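You operate a simulated robot arm through the tools that you are given. There is no shell and no other tool.

You run a simulated robot arm. Do the job below in one go: nothing can be reset, and whatever is moved stays where it is left.

TASK
Flush the hot engine till the heat pointer is in the green.
Fine: green valve open while you flush; then shut it and top the water up to the green band.

It is judged by the outcome, as a careful person would: the job done as asked, and still so three seconds after it is handed in. It fails if anything else is knocked over, pushed out of place, dropped, spilled or broken.

THE ROBOT
A 6-joint arm with a two-finger parallel gripper, fixed in place. Base frame: the origin is on the floor under the middle of its stand, x ahead of it, y to its left, z up. Readings come in mm, degrees, newtons and seconds.
With the tool pointing down near the work surface it reaches from about 340 to 760 mm from the base axis. Its first joint turns from -66.0 to 66.0 degrees. Payload 2.45 kg.
The TCP is the grasp point between the finger pads, 24 mm short of the fingertips. In the tool frame z runs along the fingers and y along their closing line. Largest opening 68 mm; finger width 17, thickness 10; the body of the gripper, 40 by 70 mm, starts 41 mm behind the TCP.
Orientation is that of the tool frame in the base frame, as a unit quaternion [w, x, y, z]. With the fingers straight down and closing along the base's y, the tool's x points along the base's -x, its y along +y and its z along -z.

THE INTERFACE
- The arm moves only by the tool apply_moves. Its argument "moves" is a list of rows, each an object of numbers (a shift or turn left out is 0, a gripper value left out holds the last): "x", "y", "z": the shift along the tool's x, y, z in mm; "wx", "wy", "wz": the turn, a rotation vector about the tool's x, y, z in degrees; "fingers": the gripper command, from -1 (shut) to 1 (fully open), values between in proportion. In form: [{"x": .., "y": .., "z": .., "wx": .., "wy": .., "wz": .., "fingers": ..}, ...]. A call has 1 to 20 rows; each row is the pose to reach, as a shift and turn from the pose commanded when the call began, along the tool's axes at that moment. Each row takes 0.2 s and may step no farther than 50 mm and 8.6 degrees from the row before; otherwise, or with a gripper value out of range, the whole call is refused. Where a pose cannot be reached the arm comes as near as it can. A force on the tool above 40 N (or 10 N above the force at the start of the call, whichever is more), or a blocked arm, ends the call early, and 0.2 s more pass. Each finger travels about 108 mm/s and halts on what it meets, pressing with about 28 N; the grip force reading is that of the motor and also rises with nothing between the fingers. The clock runs only during rows and for 0.2 s after the last one: add rows that repeat a pose to give the fingers time. It gives the time, the measured TCP pose, the force on the tool (base axes), the opening and the grip force at its end, in the units of the frame above (readings bear some noise), with the torque about the TCP (base axes, N m) and any sound that the robot's microphone picked up.
- Cameras (640 x 400 px; columns grow to the right, rows downward): "scene" is fixed at [180.5, 442.4, 1445.6]; the picture's right is [-0.49, -0.87, 0.00], its down [-0.64, 0.36, -0.68] and it looks along [0.59, -0.33, -0.74] (base axes); focal length 309 px, centre (320, 200). "wrist" rides on the gripper at [84, 11, -75] in the tool frame; the picture's right is [-0.13, 0.99, 0.00], its down [-0.60, -0.08, -0.79] and it looks along [-0.79, -0.10, 0.61] (tool axes); focal length 251 px, centre (320, 200). There is no depth. A picture from a camera that has moved, and an enlarged one, comes with that camera's place and axes in the base frame and with its lens.
- snapshot(camera): a new picture of that camera. The clock stands still meanwhile.
- enlarge(camera, box): a new picture of the part [left, top, right, bottom] of that camera's present view, enlarged. The clock stands still meanwhile.
- job_done(): hands the job in; it is judged then, once.

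Nothing tells you positions but the pictures and the camera data. Unless the task says otherwise, let go and move clear before handing in.

The tools are called after "Call:" as a command line: name --argument value ..., lists and objects as JSON in quotes. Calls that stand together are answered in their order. apply_moves: Moves the arm, as the interface text tells. Its arguments: {"type":"object","properties":{"moves":{"type":"array"}},"required":["moves"]} The other tools are called the same way: snapshot (camera) takes a picture; enlarge (camera, box) takes an enlarged picture of a part of a camera's view; job_done () hands the job in.

At the start:

```text
time: 0.0
position: [375.3, 220.8, 1194.8]
tool_rot: [0.0, 0.0, 1.0, 0.0]
wrist_force: [-0.3, 0.3, -0.2]
wrist_torque: [-0.01, 0.0, 0.01]
width: 67.9
gripper_force: 0.0
```

scene: 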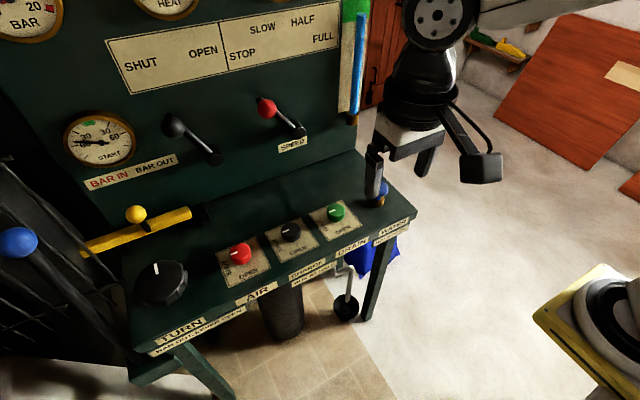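
wrist: 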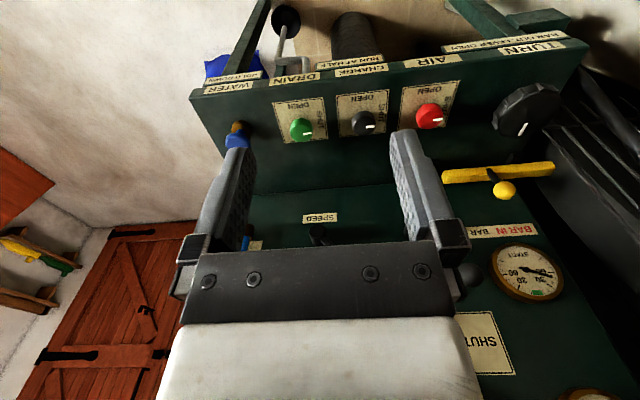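

I see a green control desk with gauges, two levers (one black, one red), a yellow bar, three small valves (red AIR, black CHARGE, green DRAIN), a blue WATER control and a TURN knob. I'll look closer at all the labels before moving.

Call:
enlarge --camera "scene" --box '[0, 0, 200, 125]'

Call:
enlarge --camera "scene" --box '[200, 0, 400, 125]'

Call:
enlarge --camera "scene" --box '[50, 90, 250, 215]'

Call:
enlarge --camera "scene" --box '[220, 150, 420, 275]'

Call:
enlarge --camera "scene" --box '[100, 230, 300, 355]'

Call:
enlarge --camera "scene" --box '[280, 210, 440, 310]'

Call:
enlarge --camera "wrist" --box '[180, 0, 400, 138]'

Call:
enlarge --camera "wrist" --box '[400, 20, 640, 170]'

```text
3.20 times, centred on (100, 62) of scene
camera zoom: at [180.5, 442.4, 1445.6], right [-0.49, -0.87, 0.0], down [-0.64, 0.36, -0.68], along [0.59, -0.33, -0.74], focal length 988 px, centre (1024, 640)
```

zoom: 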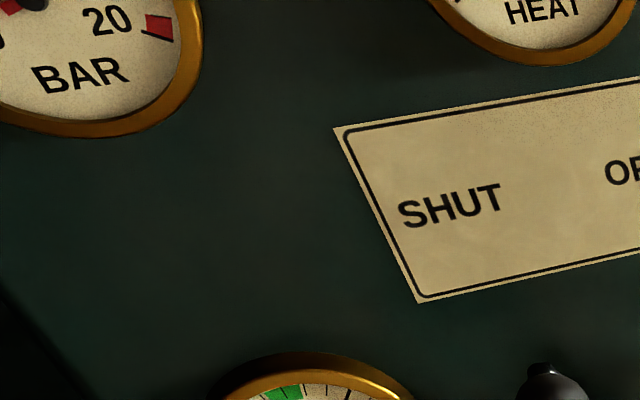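

```text
3.20 times, centred on (300, 62) of scene
camera zoom: at [180.5, 442.4, 1445.6], right [-0.49, -0.87, 0.0], down [-0.64, 0.36, -0.68], along [0.59, -0.33, -0.74], focal length 988 px, centre (384, 640)
```

zoom: 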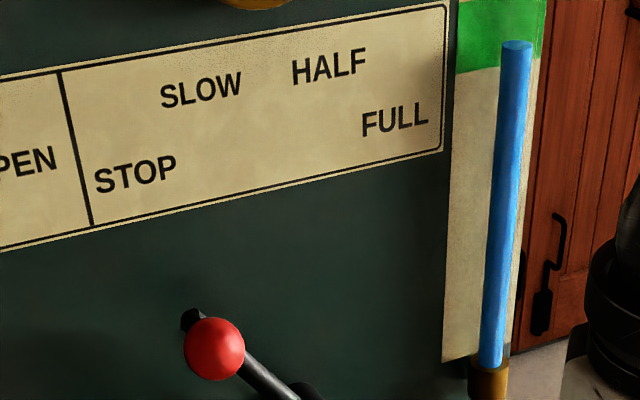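

```text
3.20 times, centred on (150, 152) of scene
camera zoom: at [180.5, 442.4, 1445.6], right [-0.49, -0.87, 0.0], down [-0.64, 0.36, -0.68], along [0.59, -0.33, -0.74], focal length 988 px, centre (864, 352)
```

zoom: 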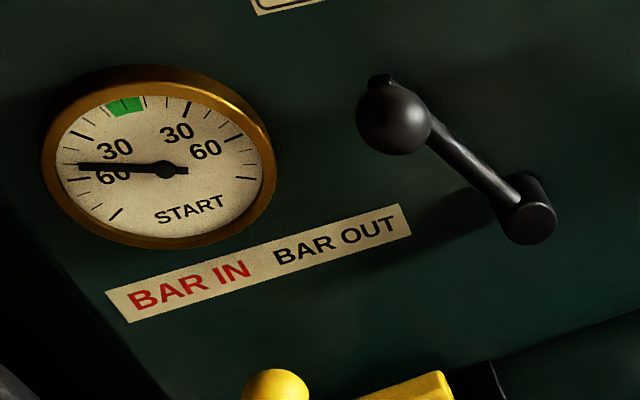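

```text
3.20 times, centred on (320, 212) of scene
camera zoom: at [180.5, 442.4, 1445.6], right [-0.49, -0.87, 0.0], down [-0.64, 0.36, -0.68], along [0.59, -0.33, -0.74], focal length 988 px, centre (320, 160)
```

zoom: 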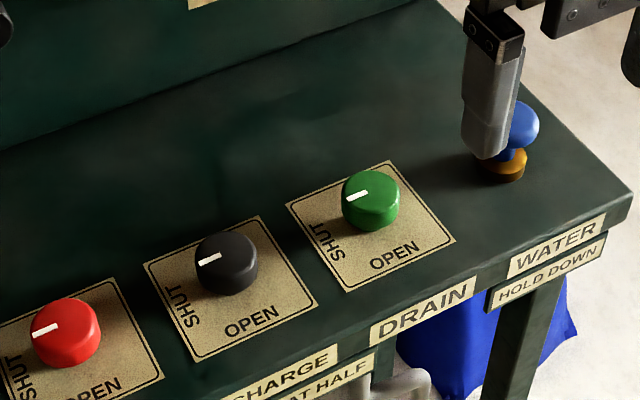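

```text
3.20 times, centred on (200, 292) of scene
camera zoom: at [180.5, 442.4, 1445.6], right [-0.49, -0.87, 0.0], down [-0.64, 0.36, -0.68], along [0.59, -0.33, -0.74], focal length 988 px, centre (704, -96)
```

zoom: 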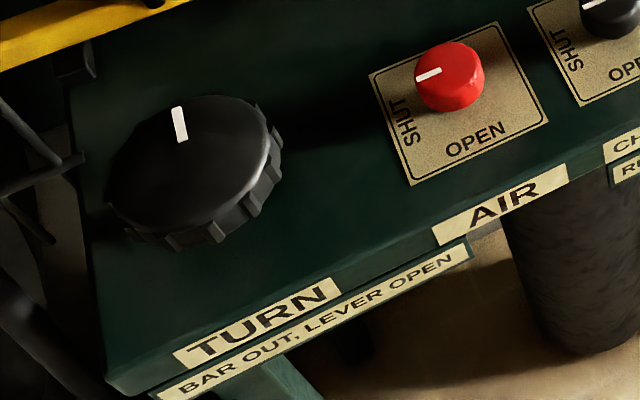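

```text
4.00 times, centred on (360, 260) of scene
camera zoom: at [180.5, 442.4, 1445.6], right [-0.49, -0.87, 0.0], down [-0.64, 0.36, -0.68], along [0.59, -0.33, -0.74], focal length 1235 px, centre (160, -40)
```

zoom: 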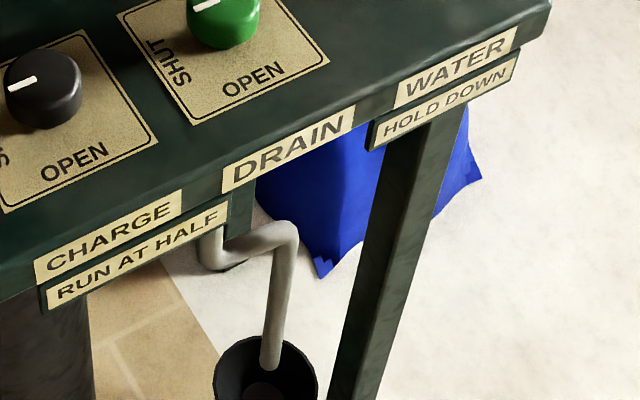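

```text
2.90 times, centred on (290, 69) of wrist
camera zoom: at [291.5, 230.8, 1269.7], right [0.13, 0.99, 0.0], down [0.6, -0.08, 0.79], along [0.79, -0.1, -0.61], focal length 729 px, centre (407, 580)
```

zoom: 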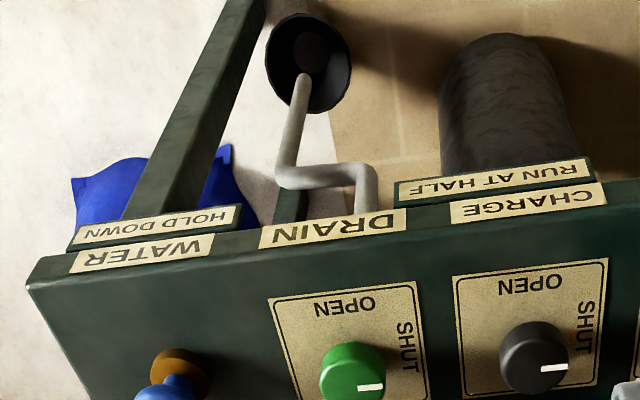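

```text
2.67 times, centred on (520, 95) of wrist
camera zoom: at [291.5, 230.8, 1269.7], right [0.13, 0.99, 0.0], down [0.6, -0.08, 0.79], along [0.79, -0.1, -0.61], focal length 670 px, centre (-213, 480)
```

zoom: 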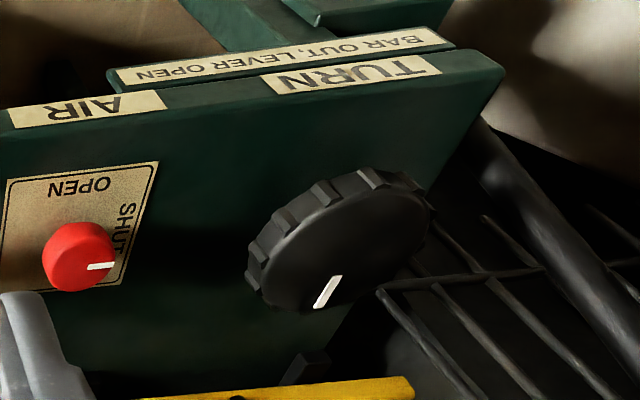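

The desk top is about z≈800 and the panel about x≈845. The green DRAIN knob is near (623,148,818) and the blue WATER button near (625,0,825). The HEAT gauge sits above the scene view near (845,370,1310), so I'll tilt the wrist camera up in free space to read the gauges first.

Call:
apply_moves --moves '[{"wy": -8.5}, {"wy": -17}, {"wy": -25.5}, {"wy": -34}, {"wy": -42.5}]'

Call:
snapshot --camera "wrist"

```text
time: 1.2
position: [375.2, 221.8, 1194.6]
tool_rot: [0.363, 0.0, 0.932, 0.0]
wrist_force: [-0.5, -1.3, 1.0]
wrist_torque: [-0.05, -0.02, 0.01]
width: 68.1
gripper_force: 0.1
```

```text
taken
camera wrist: at [262.7, 230.7, 1193.2], right [0.09, 0.99, 0.09], down [-0.09, -0.08, 0.99], along [0.99, -0.1, 0.08], focal length 251 px, centre (320, 200)
```

wrist: 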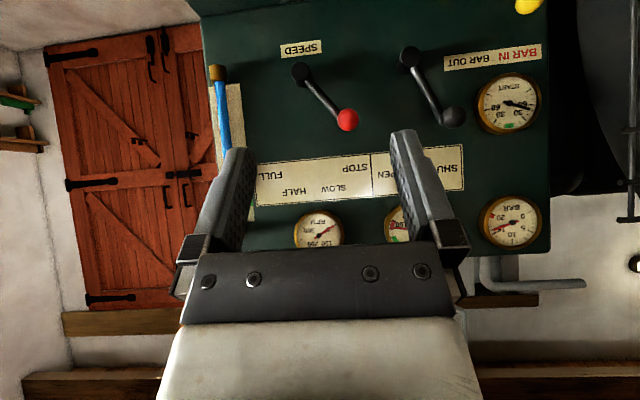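

The gauges are upside down in this view and the gripper hides HEAT. I'll tilt further so the gauges move clear of the fingers.

Call:
apply_moves --moves '[{"wy": -8.5}, {"wy": -17}, {"wy": -25.5}]'

Call:
snapshot --camera "wrist"

Call:
snapshot --camera "scene"

```text
time: 2.0
position: [382.3, 217.5, 1194.3]
tool_rot: [0.56, 0.0, 0.829, 0.001]
wrist_force: [0.4, -0.4, 0.5]
wrist_torque: [0.01, 0.0, 0.0]
width: 67.9
gripper_force: 0.1
out of reach, approached as far as the arm can: row 3
```

```text
taken
camera wrist: at [280.6, 227.7, 1144.8], right [0.05, 0.99, 0.12], down [-0.51, -0.08, 0.86], along [0.86, -0.1, 0.5], focal length 251 px, centre (320, 200)
```

wrist: 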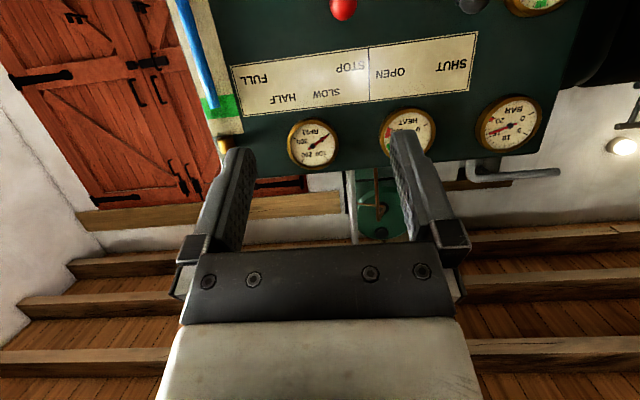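

```text
taken
```

scene: 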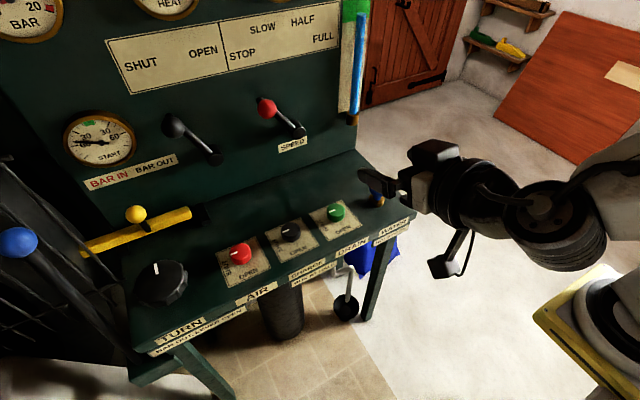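

Call:
enlarge --camera "wrist" --box '[360, 80, 480, 155]'

Call:
enlarge --camera "wrist" --box '[160, 0, 360, 180]'

Call:
enlarge --camera "scene" --box '[320, 0, 400, 130]'

Call:
enlarge --camera "wrist" --box '[460, 80, 580, 155]'

```text
5.33 times, centred on (420, 118) of wrist
camera zoom: at [280.6, 227.7, 1144.8], right [0.05, 0.99, 0.12], down [-0.51, -0.08, 0.86], along [0.86, -0.1, 0.5], focal length 1341 px, centre (-213, 640)
```

zoom: 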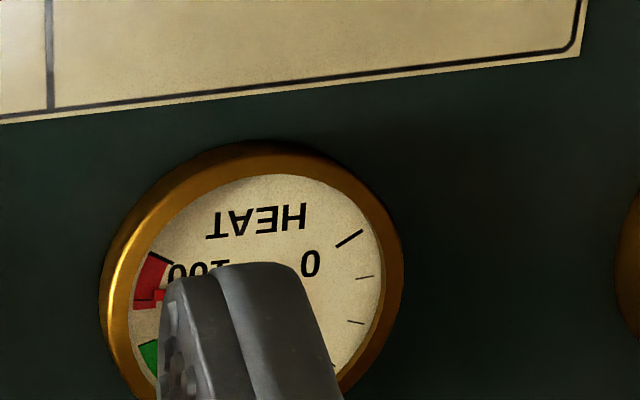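

```text
2.22 times, centred on (260, 90) of wrist
camera zoom: at [280.6, 227.7, 1144.8], right [0.05, 0.99, 0.12], down [-0.51, -0.08, 0.86], along [0.86, -0.1, 0.5], focal length 559 px, centre (453, 444)
```

zoom: 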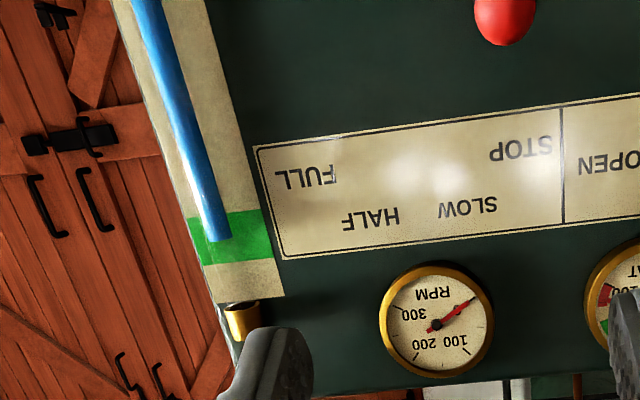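

```text
3.08 times, centred on (360, 65) of scene
camera zoom: at [180.5, 442.4, 1445.6], right [-0.49, -0.87, 0.0], down [-0.64, 0.36, -0.68], along [0.59, -0.33, -0.74], focal length 950 px, centre (197, 615)
```

zoom: 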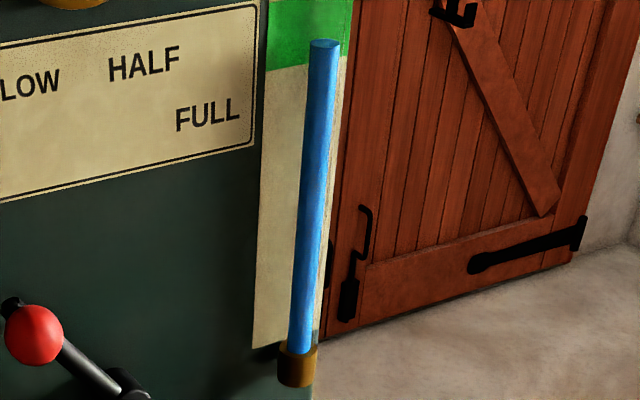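

```text
5.33 times, centred on (520, 118) of wrist
camera zoom: at [280.6, 227.7, 1144.8], right [0.05, 0.99, 0.12], down [-0.51, -0.08, 0.86], along [0.86, -0.1, 0.5], focal length 1341 px, centre (-747, 640)
```

zoom: 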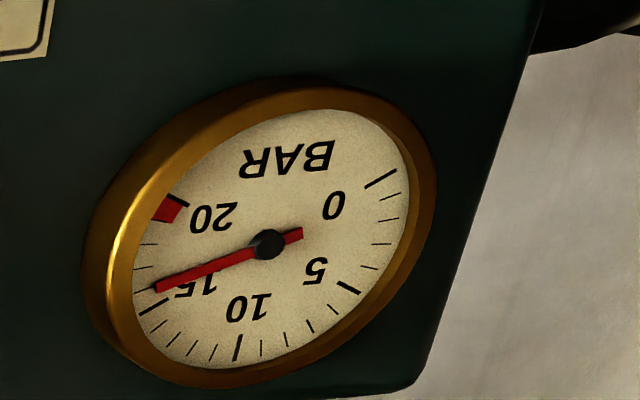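

HEAT is in the red, RPM is zero, and the water level is now in the green band. I'll level the tool again, then move over the desk to get precise positions for the DRAIN knob and WATER button.

Call:
apply_moves --moves '[{"wy": 8.5}, {"wy": 17}, {"wy": 25.5}, {"wy": 34}, {"wy": 42.5}, {"wy": 51}, {"wy": 59.5}, {"wy": 68}]'

```text
time: 3.8
position: [381.6, 217.3, 1194.1]
tool_rot: [0.0, -0.001, 1.0, 0.0]
wrist_force: [-0.8, 0.4, -0.7]
wrist_torque: [-0.02, -0.01, 0.02]
width: 68.1
gripper_force: 0.2
```

The tool is vertical again. I'll move to about (540, 140, 1000) for a closer look at the desk.

Call:
apply_moves --moves '[{"x": -26, "y": -13, "z": 32}, {"x": -53, "y": -26, "z": 65}, {"x": -79, "y": -39, "z": 97}, {"x": -105, "y": -51, "z": 129}, {"x": -132, "y": -64, "z": 162}, {"x": -158, "y": -77, "z": 194}, {"x": -158, "y": -77, "z": 194}]'

Call:
snapshot --camera "wrist"

Call:
snapshot --camera "scene"

```text
time: 5.4
position: [543.5, 141.8, 999.7]
tool_rot: [0.0, 0.0, 1.0, 0.0]
wrist_force: [0.2, -0.1, -1.0]
wrist_torque: [0.02, 0.0, 0.01]
width: 67.9
gripper_force: 0.1
```

```text
taken
camera wrist: at [457.2, 150.9, 1075.5], right [0.13, 0.99, 0.0], down [0.6, -0.08, 0.79], along [0.79, -0.1, -0.61], focal length 251 px, centre (320, 200)
```

wrist: 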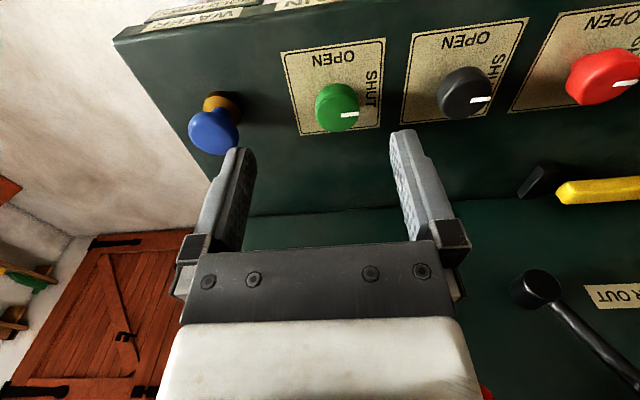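

```text
taken
```

scene: 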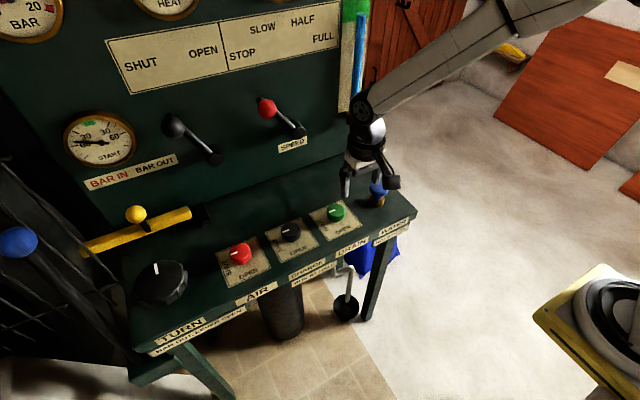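

Call:
enlarge --camera "wrist" --box '[160, 40, 400, 190]'

Call:
enlarge --camera "scene" --box '[300, 160, 420, 235]'

```text
2.67 times, centred on (280, 115) of wrist
camera zoom: at [457.2, 150.9, 1075.5], right [0.13, 0.99, 0.0], down [0.6, -0.08, 0.79], along [0.79, -0.1, -0.61], focal length 670 px, centre (427, 427)
```

zoom: 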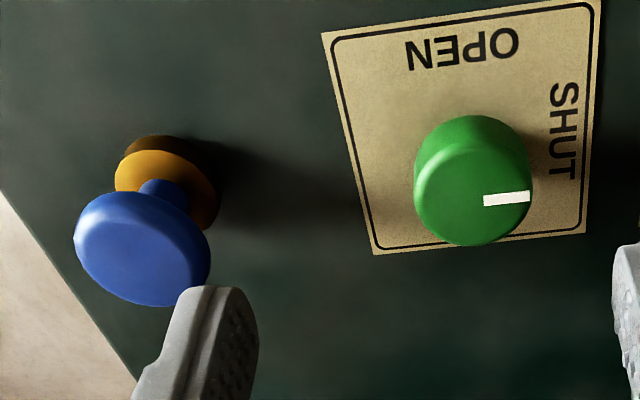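

```text
5.33 times, centred on (360, 198) of scene
camera zoom: at [180.6, 442.4, 1445.6], right [-0.49, -0.87, 0.0], down [-0.64, 0.36, -0.68], along [0.59, -0.33, -0.74], focal length 1646 px, centre (107, 213)
```

zoom: 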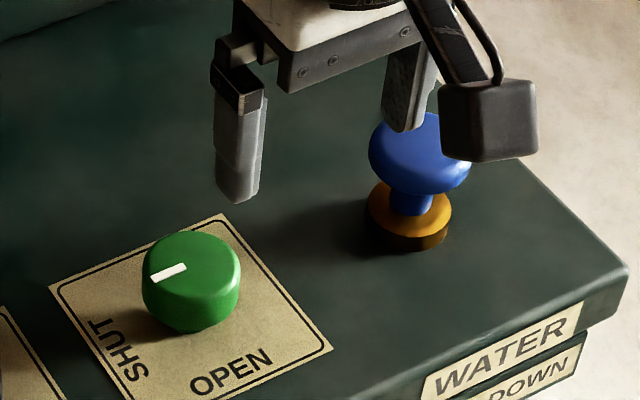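

The green knob is about 46 mm across with its top near (616,150,834). The blue mushroom button is about 53 mm across with its top near (627,3,834). I'll move above the green knob to refine that.

Call:
apply_moves --moves '[{"x": -25, "y": 3, "z": 27}, {"x": -50, "y": 6, "z": 54}, {"x": -75, "y": 10, "z": 80}, {"x": -75, "y": 10, "z": 80}]'

Call:
snapshot --camera "wrist"

Call:
enlarge --camera "scene" --box '[300, 160, 420, 235]'

```text
time: 6.4
position: [616.3, 150.8, 918.4]
tool_rot: [0.0, 0.001, 1.0, 0.0]
wrist_force: [-0.5, -0.5, 0.1]
wrist_torque: [0.01, 0.03, -0.01]
width: 68.1
gripper_force: 0.0
```

```text
taken
camera wrist: at [531.7, 160.9, 994.8], right [0.13, 0.99, 0.0], down [0.6, -0.08, 0.79], along [0.79, -0.1, -0.61], focal length 251 px, centre (320, 200)
```

wrist: 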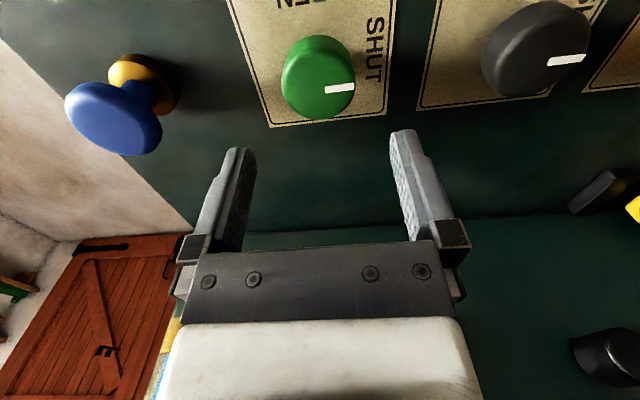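

```text
5.33 times, centred on (360, 198) of scene
camera zoom: at [180.5, 442.4, 1445.6], right [-0.49, -0.87, 0.0], down [-0.64, 0.36, -0.68], along [0.59, -0.33, -0.74], focal length 1646 px, centre (107, 213)
```

zoom: 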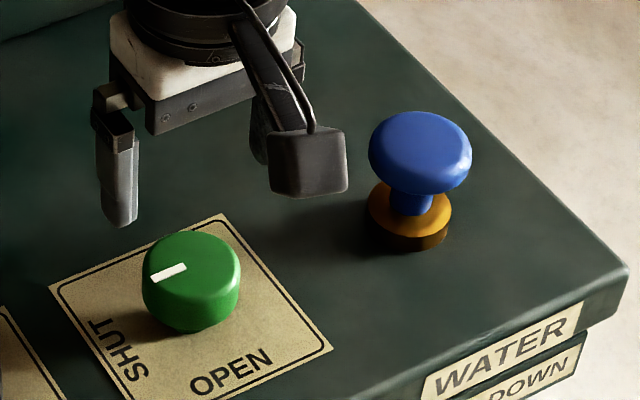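

Call:
enlarge --camera "wrist" --box '[220, 0, 412, 120]'

Call:
enlarge --camera "wrist" --box '[0, 20, 220, 170]'

```text
3.33 times, centred on (316, 60) of wrist
camera zoom: at [531.7, 160.9, 994.8], right [0.13, 0.99, 0.0], down [0.6, -0.08, 0.79], along [0.79, -0.1, -0.61], focal length 838 px, centre (333, 667)
```

zoom: 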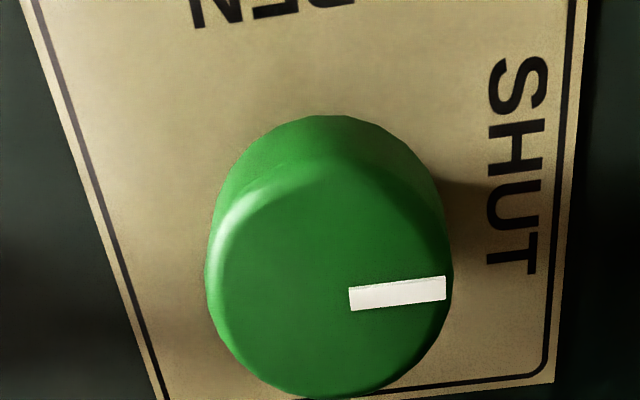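

```text
2.67 times, centred on (110, 95) of wrist
camera zoom: at [531.7, 160.9, 994.8], right [0.13, 0.99, 0.0], down [0.6, -0.08, 0.79], along [0.79, -0.1, -0.61], focal length 670 px, centre (880, 480)
```

zoom: 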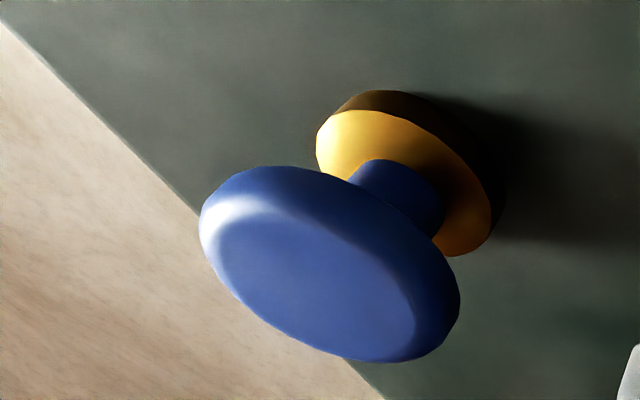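

I now place the green knob axis at (616,150) with its top at z≈836 and the desk at about 808. The blue button head top is near (609,19,859). Before descending I'll check in the air that the wrist can turn a quarter turn anticlockwise seen from above.

Call:
apply_moves --moves '[{"wz": -8.5}, {"wz": -17}, {"wz": -25.5}, {"wz": -34}, {"wz": -42.5}, {"wz": -51}, {"wz": -59.5}, {"wz": -68}, {"wz": -76.5}, {"wz": -85}, {"wz": -93}]'

Call:
snapshot --camera "wrist"

Call:
snapshot --camera "scene"

```text
time: 8.8
position: [614.6, 150.4, 920.7]
tool_rot: [0.0, 0.727, -0.687, 0.0]
wrist_force: [-0.1, -0.4, -0.3]
wrist_torque: [0.01, -0.01, -0.02]
width: 68.1
gripper_force: 0.1
```

```text
taken
camera wrist: at [608.2, 65.0, 995.8], right [-1.0, 0.07, 0.0], down [0.05, 0.61, 0.79], along [0.06, 0.79, -0.61], focal length 251 px, centre (320, 200)
```

wrist: 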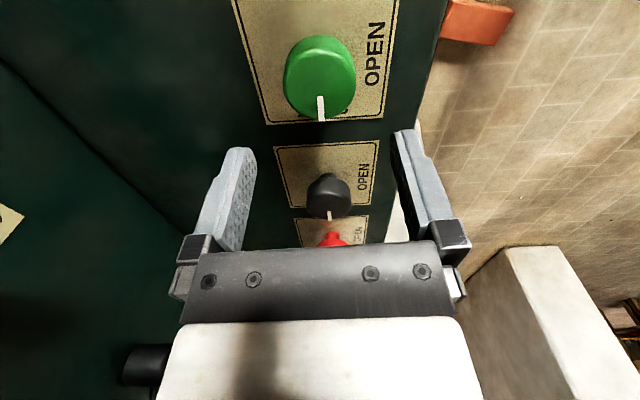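

```text
taken
```

scene: 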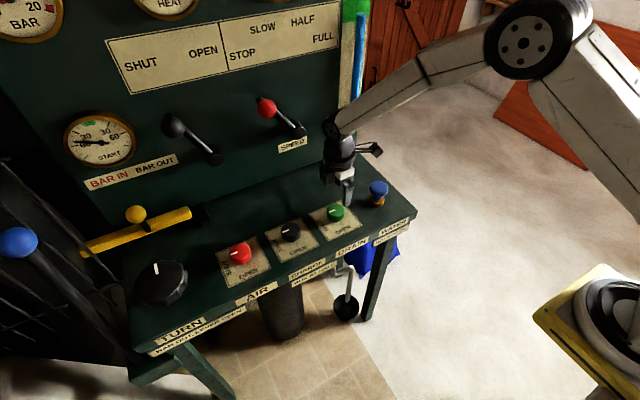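

The quarter turn is reachable and this cross view confirms the knob axis at about (615,150). Before opening anything, I'll rehearse the hover pose above the WATER button with the tool tilted so the wrist camera can read HEAT. I start by turning the wrist back.

Call:
apply_moves --moves '[{"wz": 8.5}, {"wz": 17}, {"wz": 25.5}, {"wz": 34}, {"wz": 42.5}, {"wz": 51}, {"wz": 59.5}, {"wz": 68}, {"wz": 76.5}, {"wz": 85}, {"wz": 93}]'

Call:
apply_moves --moves '[{"x": 5, "y": -30, "z": -20}, {"x": 10, "y": -60, "z": -40}, {"x": 15, "y": -95, "z": -40, "wy": -8}, {"x": 22, "y": -131, "z": -40, "wy": -16}, {"x": 22, "y": -131, "z": -40, "wy": -24}, {"x": 22, "y": -131, "z": -40, "wy": -32}, {"x": 22, "y": -131, "z": -40, "wy": -40}, {"x": 22, "y": -131, "z": -40, "wy": -48}, {"x": 22, "y": -131, "z": -40, "wy": -56}, {"x": 22, "y": -131, "z": -40, "wy": -59.5, "fingers": -1}, {"x": 22, "y": -131, "z": -40, "wy": -59.5, "fingers": -1}, {"x": 22, "y": -131, "z": -40, "wy": -59.5, "fingers": -1}]'

Call:
snapshot --camera "wrist"

Call:
snapshot --camera "scene"

```text
time: 11.2
position: [615.2, 150.6, 919.9]
tool_rot: [0.0, 0.002, 1.0, 0.001]
wrist_force: [-0.3, -0.2, -1.0]
wrist_torque: [0.01, -0.03, -0.01]
width: 68.1
gripper_force: 0.0
```

```text
time: 13.8
position: [592.3, 19.3, 959.8]
tool_rot: [0.496, 0.0, 0.868, 0.0]
wrist_force: [0.4, -0.4, -0.7]
wrist_torque: [-0.03, -0.01, 0.02]
width: 0.0
gripper_force: 23.7
out of reach, approached as far as the arm can: row 6
```

```text
taken
camera wrist: at [485.4, 29.7, 926.1], right [0.07, 0.99, 0.11], down [-0.38, -0.08, 0.92], along [0.92, -0.1, 0.37], focal length 251 px, centre (320, 200)
```

wrist: 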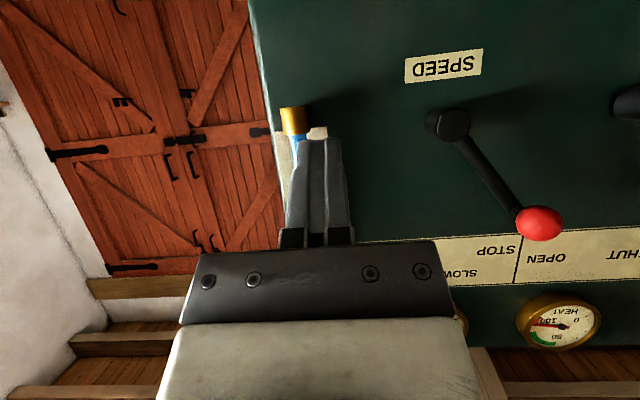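

```text
taken
```

scene: 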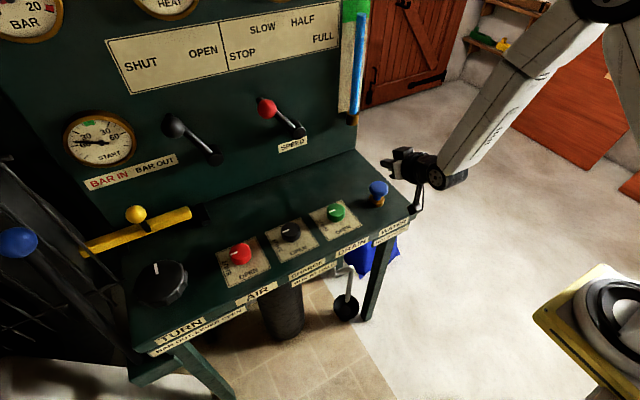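

This pose works: HEAT is readable in the wrist view and the sight glass is clear in the scene view. I'll read HEAT closely.

Call:
enlarge --camera "wrist" --box '[508, 285, 608, 355]'

Call:
enlarge --camera "scene" --box '[330, 0, 410, 50]'

Call:
enlarge --camera "scene" --box '[340, 130, 440, 220]'

```text
5.71 times, centred on (558, 320) of wrist
camera zoom: at [485.4, 29.7, 926.1], right [0.07, 0.99, 0.11], down [-0.38, -0.08, 0.92], along [0.92, -0.1, 0.37], focal length 1437 px, centre (-1040, -486)
```

zoom: 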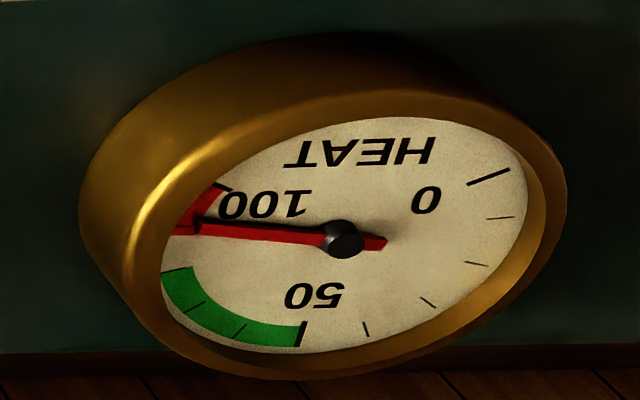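

```text
8.00 times, centred on (370, 25) of scene
camera zoom: at [180.5, 442.4, 1445.6], right [-0.49, -0.87, 0.0], down [-0.64, 0.36, -0.68], along [0.59, -0.33, -0.74], focal length 2470 px, centre (-80, 1600)
```

zoom: 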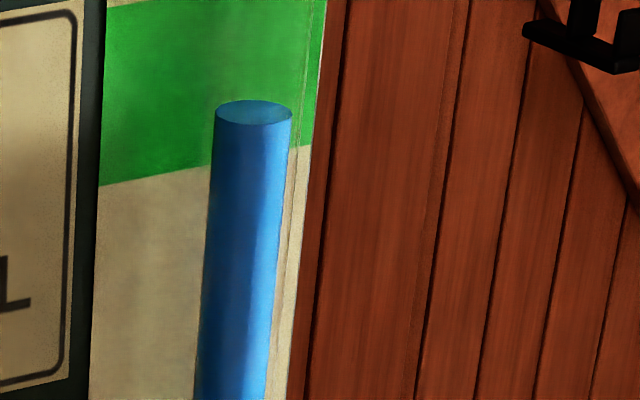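

```text
4.44 times, centred on (390, 175) of scene
camera zoom: at [180.5, 442.4, 1445.6], right [-0.49, -0.87, 0.0], down [-0.64, 0.36, -0.68], along [0.59, -0.33, -0.74], focal length 1372 px, centre (9, 311)
```

zoom: 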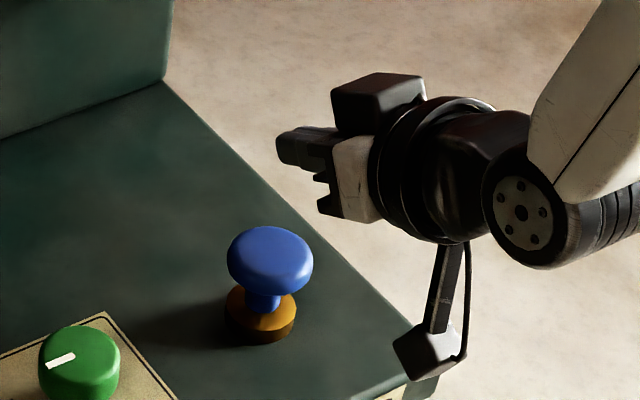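

HEAT reads about 92 with green from 50 to 80, and the water level is in its green band. The button centre is confirmed near (612,19). Next I level the tool and go back over the DRAIN knob, pre-turned +90° so the opening turn ends at zero yaw.

Call:
apply_moves --moves '[{"wy": 8.5, "fingers": 1}, {"wy": 17}, {"wy": 25.5}, {"wy": 34}, {"wy": 42.5}, {"wy": 51}, {"wy": 59.5}, {"wy": 59.5}]'

Call:
apply_moves --moves '[{"x": -8, "y": 43}, {"x": -16, "y": 87, "z": 15}, {"x": -23, "y": 131, "z": 40, "wz": 8.5}, {"x": -23, "y": 131, "z": 40, "wz": 17}, {"x": -23, "y": 131, "z": 40, "wz": 25.5}, {"x": -23, "y": 131, "z": 40, "wz": 34}, {"x": -23, "y": 131, "z": 40, "wz": 42.5}, {"x": -23, "y": 131, "z": 40, "wz": 51}, {"x": -23, "y": 131, "z": 40, "wz": 59.5}, {"x": -23, "y": 131, "z": 40, "wz": 68}, {"x": -23, "y": 131, "z": 40, "wz": 76.5}, {"x": -23, "y": 131, "z": 40, "wz": 85}, {"x": -23, "y": 131, "z": 40, "wz": 90}]'

Call:
snapshot --camera "wrist"

Call:
snapshot --camera "scene"

```text
time: 15.6
position: [592.1, 20.1, 959.5]
tool_rot: [-0.001, 0.0, 1.0, 0.001]
wrist_force: [-0.1, -1.4, 0.0]
wrist_torque: [-0.01, -0.02, 0.0]
width: 68.0
gripper_force: 0.1
out of reach, approached as far as the arm can: row 4
```

```text
refused: row 3 steps farther than a row can; nothing moved
```

```text
taken
camera wrist: at [508.8, 29.8, 1036.1], right [0.13, 0.99, 0.0], down [0.6, -0.08, 0.79], along [0.79, -0.1, -0.61], focal length 251 px, centre (320, 200)
```

wrist: 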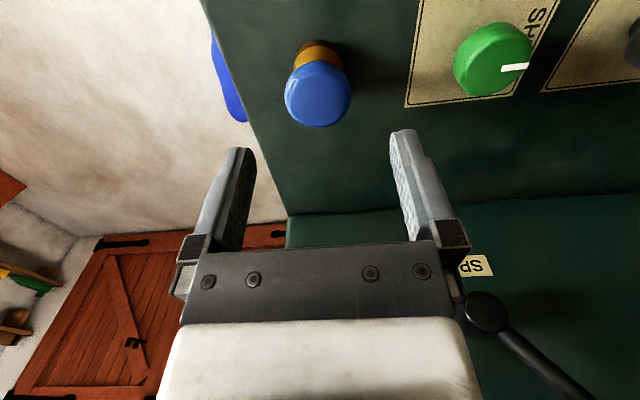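

```text
taken
```

scene: 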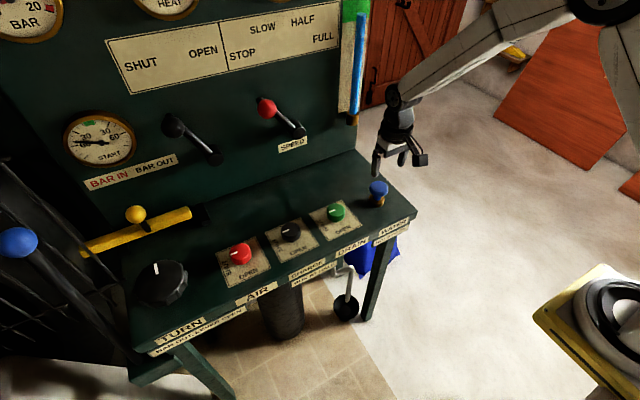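

The tool is level; the second move was refused for too large a step. I'll repeat it with smaller steps, and the button head reads as (611,17.5) from this view.

Call:
apply_moves --moves '[{"x": -8, "y": 43}, {"x": -16, "y": 87, "z": 12}, {"x": -20, "y": 125, "z": 30, "wz": 8.5}, {"x": -23, "y": 131, "z": 40, "wz": 17}, {"x": -23, "y": 131, "z": 40, "wz": 25.5}, {"x": -23, "y": 131, "z": 40, "wz": 34}, {"x": -23, "y": 131, "z": 40, "wz": 42.5}, {"x": -23, "y": 131, "z": 40, "wz": 51}, {"x": -23, "y": 131, "z": 40, "wz": 59.5}, {"x": -23, "y": 131, "z": 40, "wz": 68}, {"x": -23, "y": 131, "z": 40, "wz": 76.5}, {"x": -23, "y": 131, "z": 40, "wz": 85}, {"x": -23, "y": 131, "z": 40, "wz": 90}]'

Call:
snapshot --camera "wrist"

Call:
snapshot --camera "scene"

```text
time: 18.4
position: [615.9, 150.4, 920.3]
tool_rot: [0.0, 0.708, 0.706, 0.0]
wrist_force: [0.3, -0.4, 0.5]
wrist_torque: [0.04, 0.01, -0.02]
width: 67.8
gripper_force: 0.0
```

```text
taken
camera wrist: at [627.0, 233.8, 995.7], right [0.99, -0.13, 0.0], down [-0.08, -0.6, 0.79], along [-0.1, -0.79, -0.61], focal length 251 px, centre (320, 200)
```

wrist: 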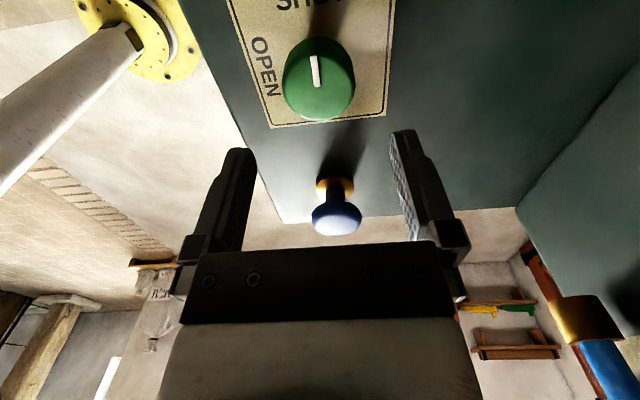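

```text
taken
```

scene: 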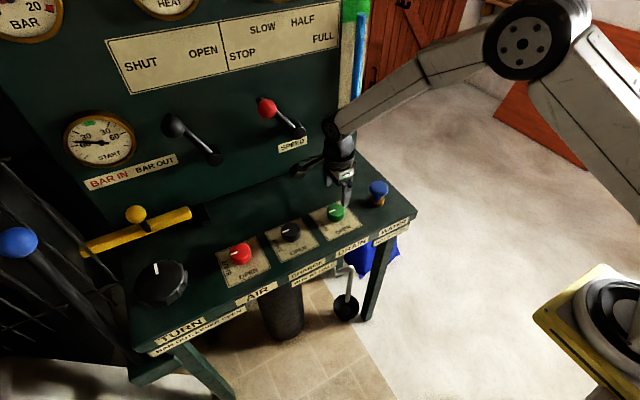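

The four views agree: knob axis (615.5,149.5), top z 836, and the TCP is centred over it. I'll descend with the fingers open to TCP z≈842.

Call:
apply_moves --moves '[{"z": 30}, {"z": 55}, {"z": 70}, {"z": 79}, {"z": 79}]'

Call:
snapshot --camera "wrist"

Call:
enlarge --camera "scene" --box '[290, 140, 418, 220]'

```text
time: 19.6
position: [616.3, 150.9, 839.8]
tool_rot: [0.0, 0.707, 0.707, -0.001]
wrist_force: [-0.2, -0.1, 0.1]
wrist_torque: [-0.01, 0.05, 0.02]
width: 67.8
gripper_force: 0.0
```

```text
taken
camera wrist: at [626.5, 233.8, 916.2], right [0.99, -0.13, 0.0], down [-0.08, -0.6, 0.79], along [-0.1, -0.79, -0.61], focal length 251 px, centre (320, 200)
```

wrist: 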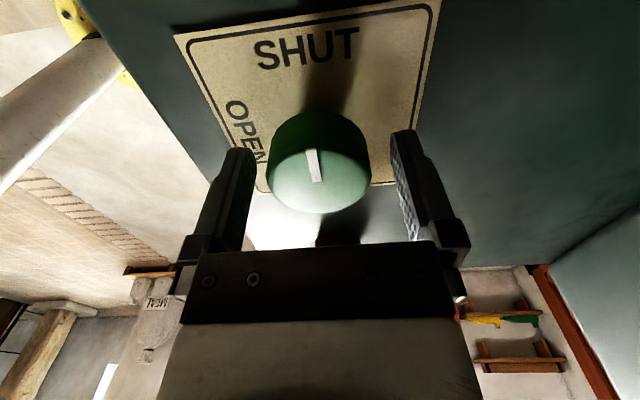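

```text
5.00 times, centred on (354, 180) of scene
camera zoom: at [180.5, 442.4, 1445.6], right [-0.49, -0.87, 0.0], down [-0.64, 0.36, -0.68], along [0.59, -0.33, -0.74], focal length 1544 px, centre (150, 300)
```

zoom: 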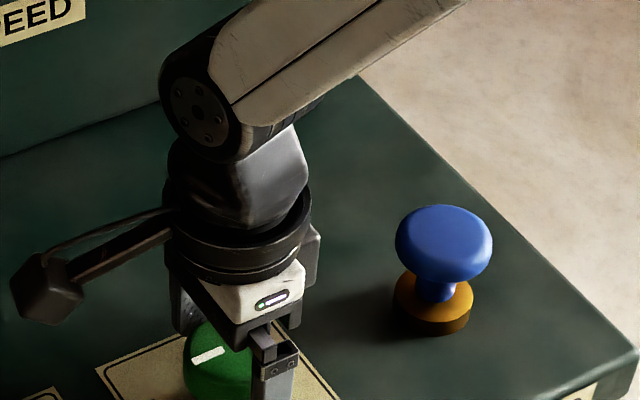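

The knob sits between the fingers. I'll close on it and turn it 90° anticlockwise (seen from above) to OPEN.

Call:
apply_moves --moves '[{"fingers": -1}, {"fingers": -1}, {"wz": -8.5}, {"wz": -17}, {"wz": -25.5}, {"wz": -34}, {"wz": -42.5}, {"wz": -51}, {"wz": -59.5}, {"wz": -68}, {"wz": -76.5}, {"wz": -85}, {"wz": -90}]'

Call:
snapshot --camera "wrist"

Call:
snapshot --camera "scene"

```text
time: 22.4
position: [614.9, 150.8, 840.3]
tool_rot: [-0.003, 0.0, 1.0, -0.001]
wrist_force: [-17.0, -5.0, -0.2]
wrist_torque: [-0.38, -0.19, -0.19]
width: 47.3
gripper_force: 45.0
```

```text
taken
camera wrist: at [530.6, 160.2, 916.3], right [0.13, 0.99, 0.0], down [0.61, -0.08, 0.79], along [0.78, -0.1, -0.61], focal length 251 px, centre (320, 200)
```

wrist: 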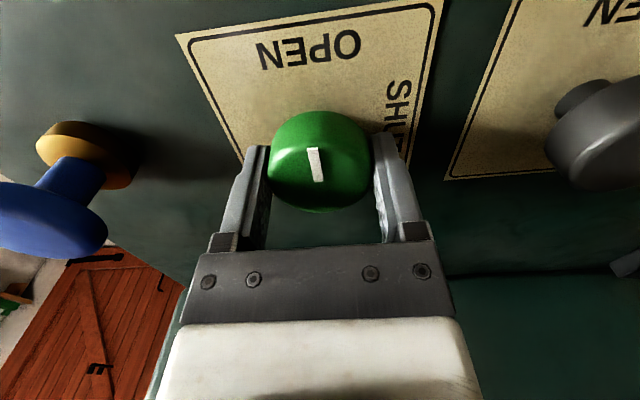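

```text
taken
```

scene: 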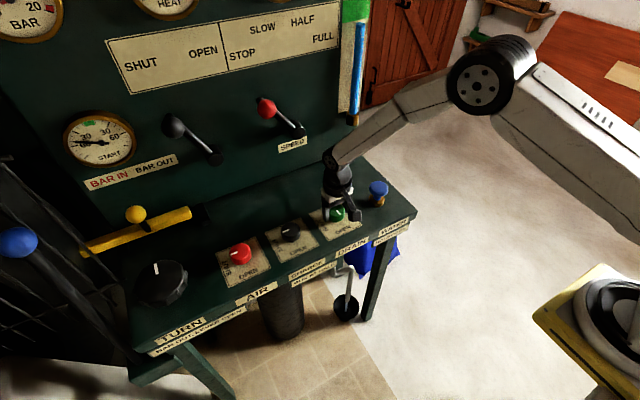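

The knob now points to OPEN. In one call I'll release, rise, move across to the WATER button with the tool tilted and fingers shut, and press gently.

Call:
apply_moves --moves '[{"fingers": 1}, {"fingers": 1}, {"z": -40}, {"z": -73, "y": -30, "wy": -8}, {"z": -78, "y": -75, "wy": -16}, {"z": -78, "y": -118, "x": 10, "wy": -24}, {"z": -78, "y": -131, "x": 20, "wy": -32, "fingers": -1}, {"z": -75, "y": -131, "x": 20, "wy": -40}, {"z": -70, "y": -131, "x": 20, "wy": -48}, {"z": -62, "y": -131, "x": 20, "wy": -56}, {"z": -52, "y": -131, "x": 20, "wy": -59.5}, {"z": -44, "y": -131, "x": 20, "wy": -59.5}, {"z": -37, "y": -131, "x": 20, "wy": -59.5}, {"z": -30, "y": -131, "x": 20, "wy": -59.5}]'

Call:
snapshot --camera "wrist"

Call:
snapshot --camera "scene"

Call:
enlarge --camera "scene" --box '[320, 0, 432, 70]'

Call:
enlarge --camera "scene" --box '[330, 150, 430, 220]'

```text
time: 25.4
position: [596.2, 19.7, 871.3]
tool_rot: [0.497, -0.001, 0.868, 0.0]
wrist_force: [0.5, 1.3, 1.8]
wrist_torque: [0.03, -0.04, 0.01]
width: 0.2
gripper_force: 23.3
```

```text
taken
camera wrist: at [488.7, 29.7, 837.7], right [0.07, 0.99, 0.11], down [-0.38, -0.08, 0.92], along [0.92, -0.1, 0.37], focal length 251 px, centre (320, 200)
```

wrist: 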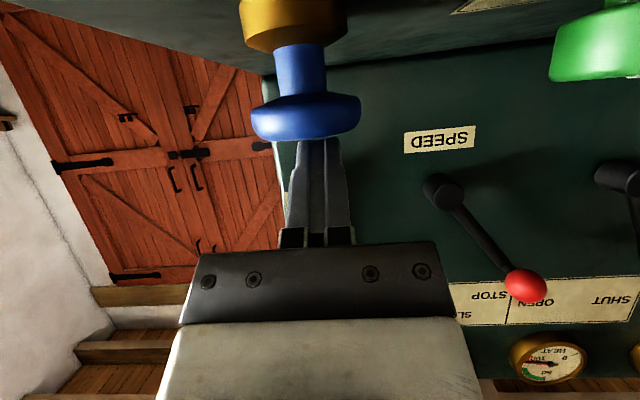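

```text
taken
```

scene: 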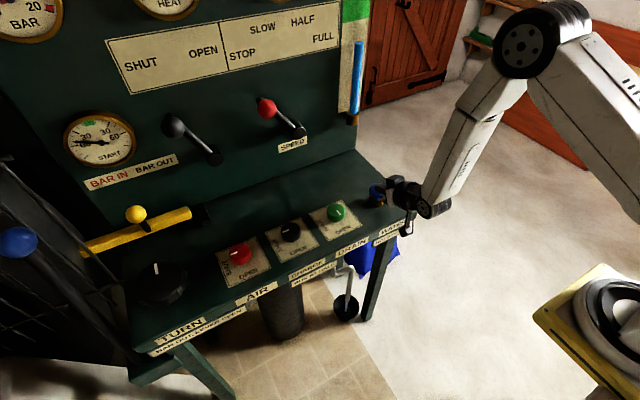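

```text
5.71 times, centred on (376, 35) of scene
camera zoom: at [180.5, 442.5, 1445.6], right [-0.49, -0.87, 0.0], down [-0.64, 0.36, -0.68], along [0.59, -0.33, -0.74], focal length 1764 px, centre (0, 1143)
```

zoom: 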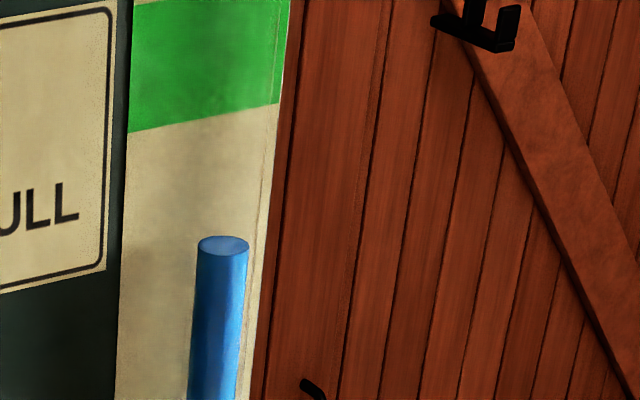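

```text
5.71 times, centred on (380, 185) of scene
camera zoom: at [180.5, 442.5, 1445.6], right [-0.49, -0.87, 0.0], down [-0.64, 0.36, -0.68], along [0.59, -0.33, -0.74], focal length 1764 px, centre (-23, 286)
```

zoom: 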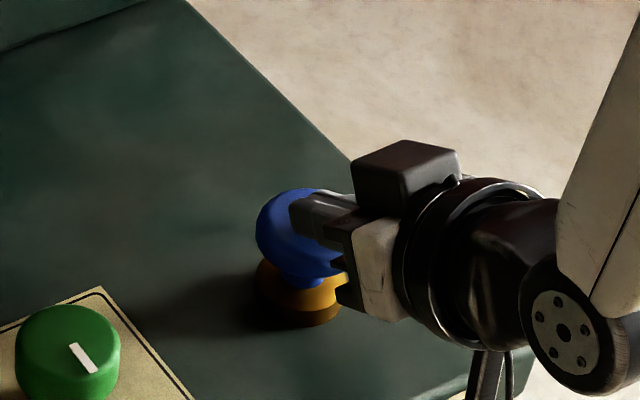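

The fingertip is just at the button head and the level has dropped, so I press now.

Call:
apply_moves --moves '[{"x": 4.3, "z": 2.5}, {"x": 8.6, "z": 5.1}, {"x": 12.1, "z": 7.1}]'

Call:
enlarge --camera "wrist" --box '[500, 325, 600, 395]'

Call:
enlarge --camera "scene" --box '[320, 0, 432, 70]'

Call:
enlarge --camera "scene" --box '[330, 150, 430, 220]'

```text
time: 26.2
position: [598.9, 19.6, 864.8]
tool_rot: [0.505, 0.0, 0.863, 0.001]
wrist_force: [-0.1, 0.5, 7.3]
wrist_torque: [0.0, -0.13, 0.01]
width: 0.0
gripper_force: 23.8
heard: click
stopped in row 3: the force on the tool passed its limit at 45 N (the readings are from after the stop); the commanded pose is now the measured one
```

```text
5.71 times, centred on (550, 360) of wrist
camera zoom: at [493.3, 29.7, 828.9], right [0.06, 0.99, 0.11], down [-0.4, -0.08, 0.91], along [0.92, -0.1, 0.39], focal length 1437 px, centre (-994, -714)
```

zoom: 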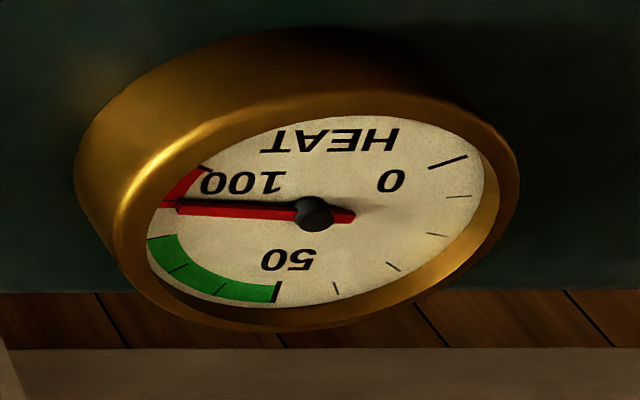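

```text
5.71 times, centred on (376, 35) of scene
camera zoom: at [180.4, 442.4, 1445.6], right [-0.49, -0.87, 0.0], down [-0.64, 0.36, -0.68], along [0.59, -0.33, -0.74], focal length 1764 px, centre (0, 1143)
```

zoom: 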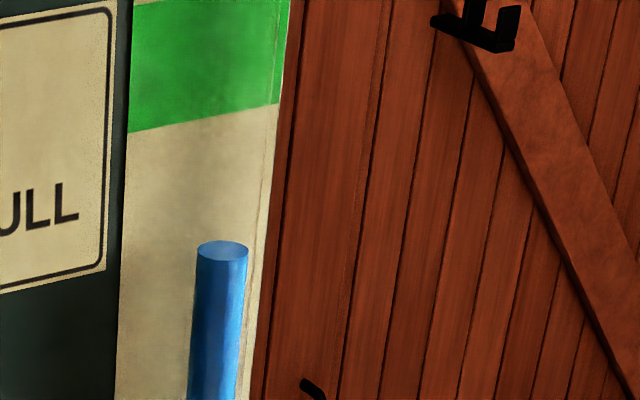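

```text
5.71 times, centred on (380, 185) of scene
camera zoom: at [180.4, 442.4, 1445.6], right [-0.49, -0.87, 0.0], down [-0.64, 0.36, -0.68], along [0.59, -0.33, -0.74], focal length 1764 px, centre (-23, 286)
```

zoom: 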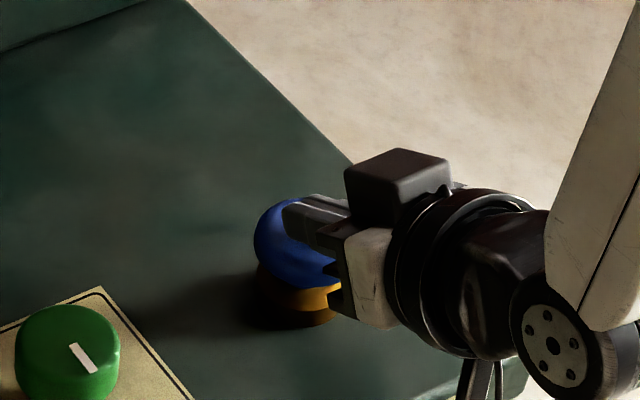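

I heard a click, so the WATER button is down, held now with about 7 N. I'll hold for a second and watch HEAT and the level.

Call:
apply_moves --moves '[{"x": 0}, {"x": 0}, {"x": 0}, {"x": 0}]'

Call:
enlarge --camera "wrist" --box '[500, 325, 600, 395]'

Call:
enlarge --camera "scene" --box '[320, 0, 432, 70]'

```text
time: 27.2
position: [599.9, 19.8, 865.2]
tool_rot: [0.504, 0.0, 0.864, 0.001]
wrist_force: [3.4, 0.1, 14.1]
wrist_torque: [-0.02, -0.31, 0.09]
width: 0.0
gripper_force: 23.9
```

```text
5.71 times, centred on (550, 360) of wrist
camera zoom: at [493.3, 29.7, 828.7], right [0.06, 0.99, 0.11], down [-0.4, -0.08, 0.91], along [0.92, -0.1, 0.39], focal length 1437 px, centre (-994, -714)
```

zoom: 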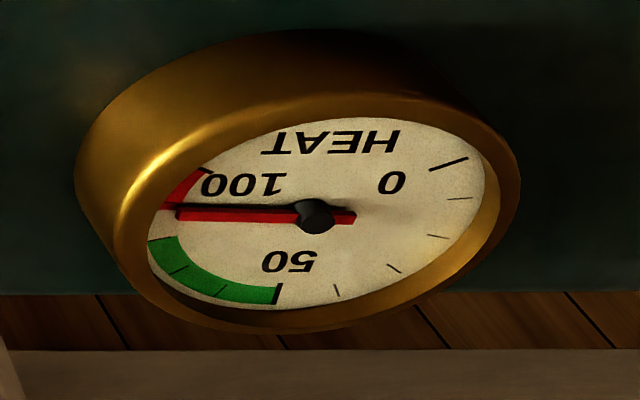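

```text
5.71 times, centred on (376, 35) of scene
camera zoom: at [180.4, 442.4, 1445.6], right [-0.49, -0.87, 0.0], down [-0.64, 0.36, -0.68], along [0.59, -0.33, -0.74], focal length 1764 px, centre (0, 1143)
```

zoom: 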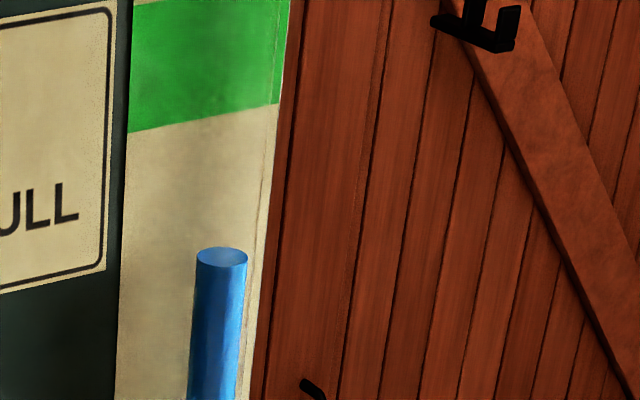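

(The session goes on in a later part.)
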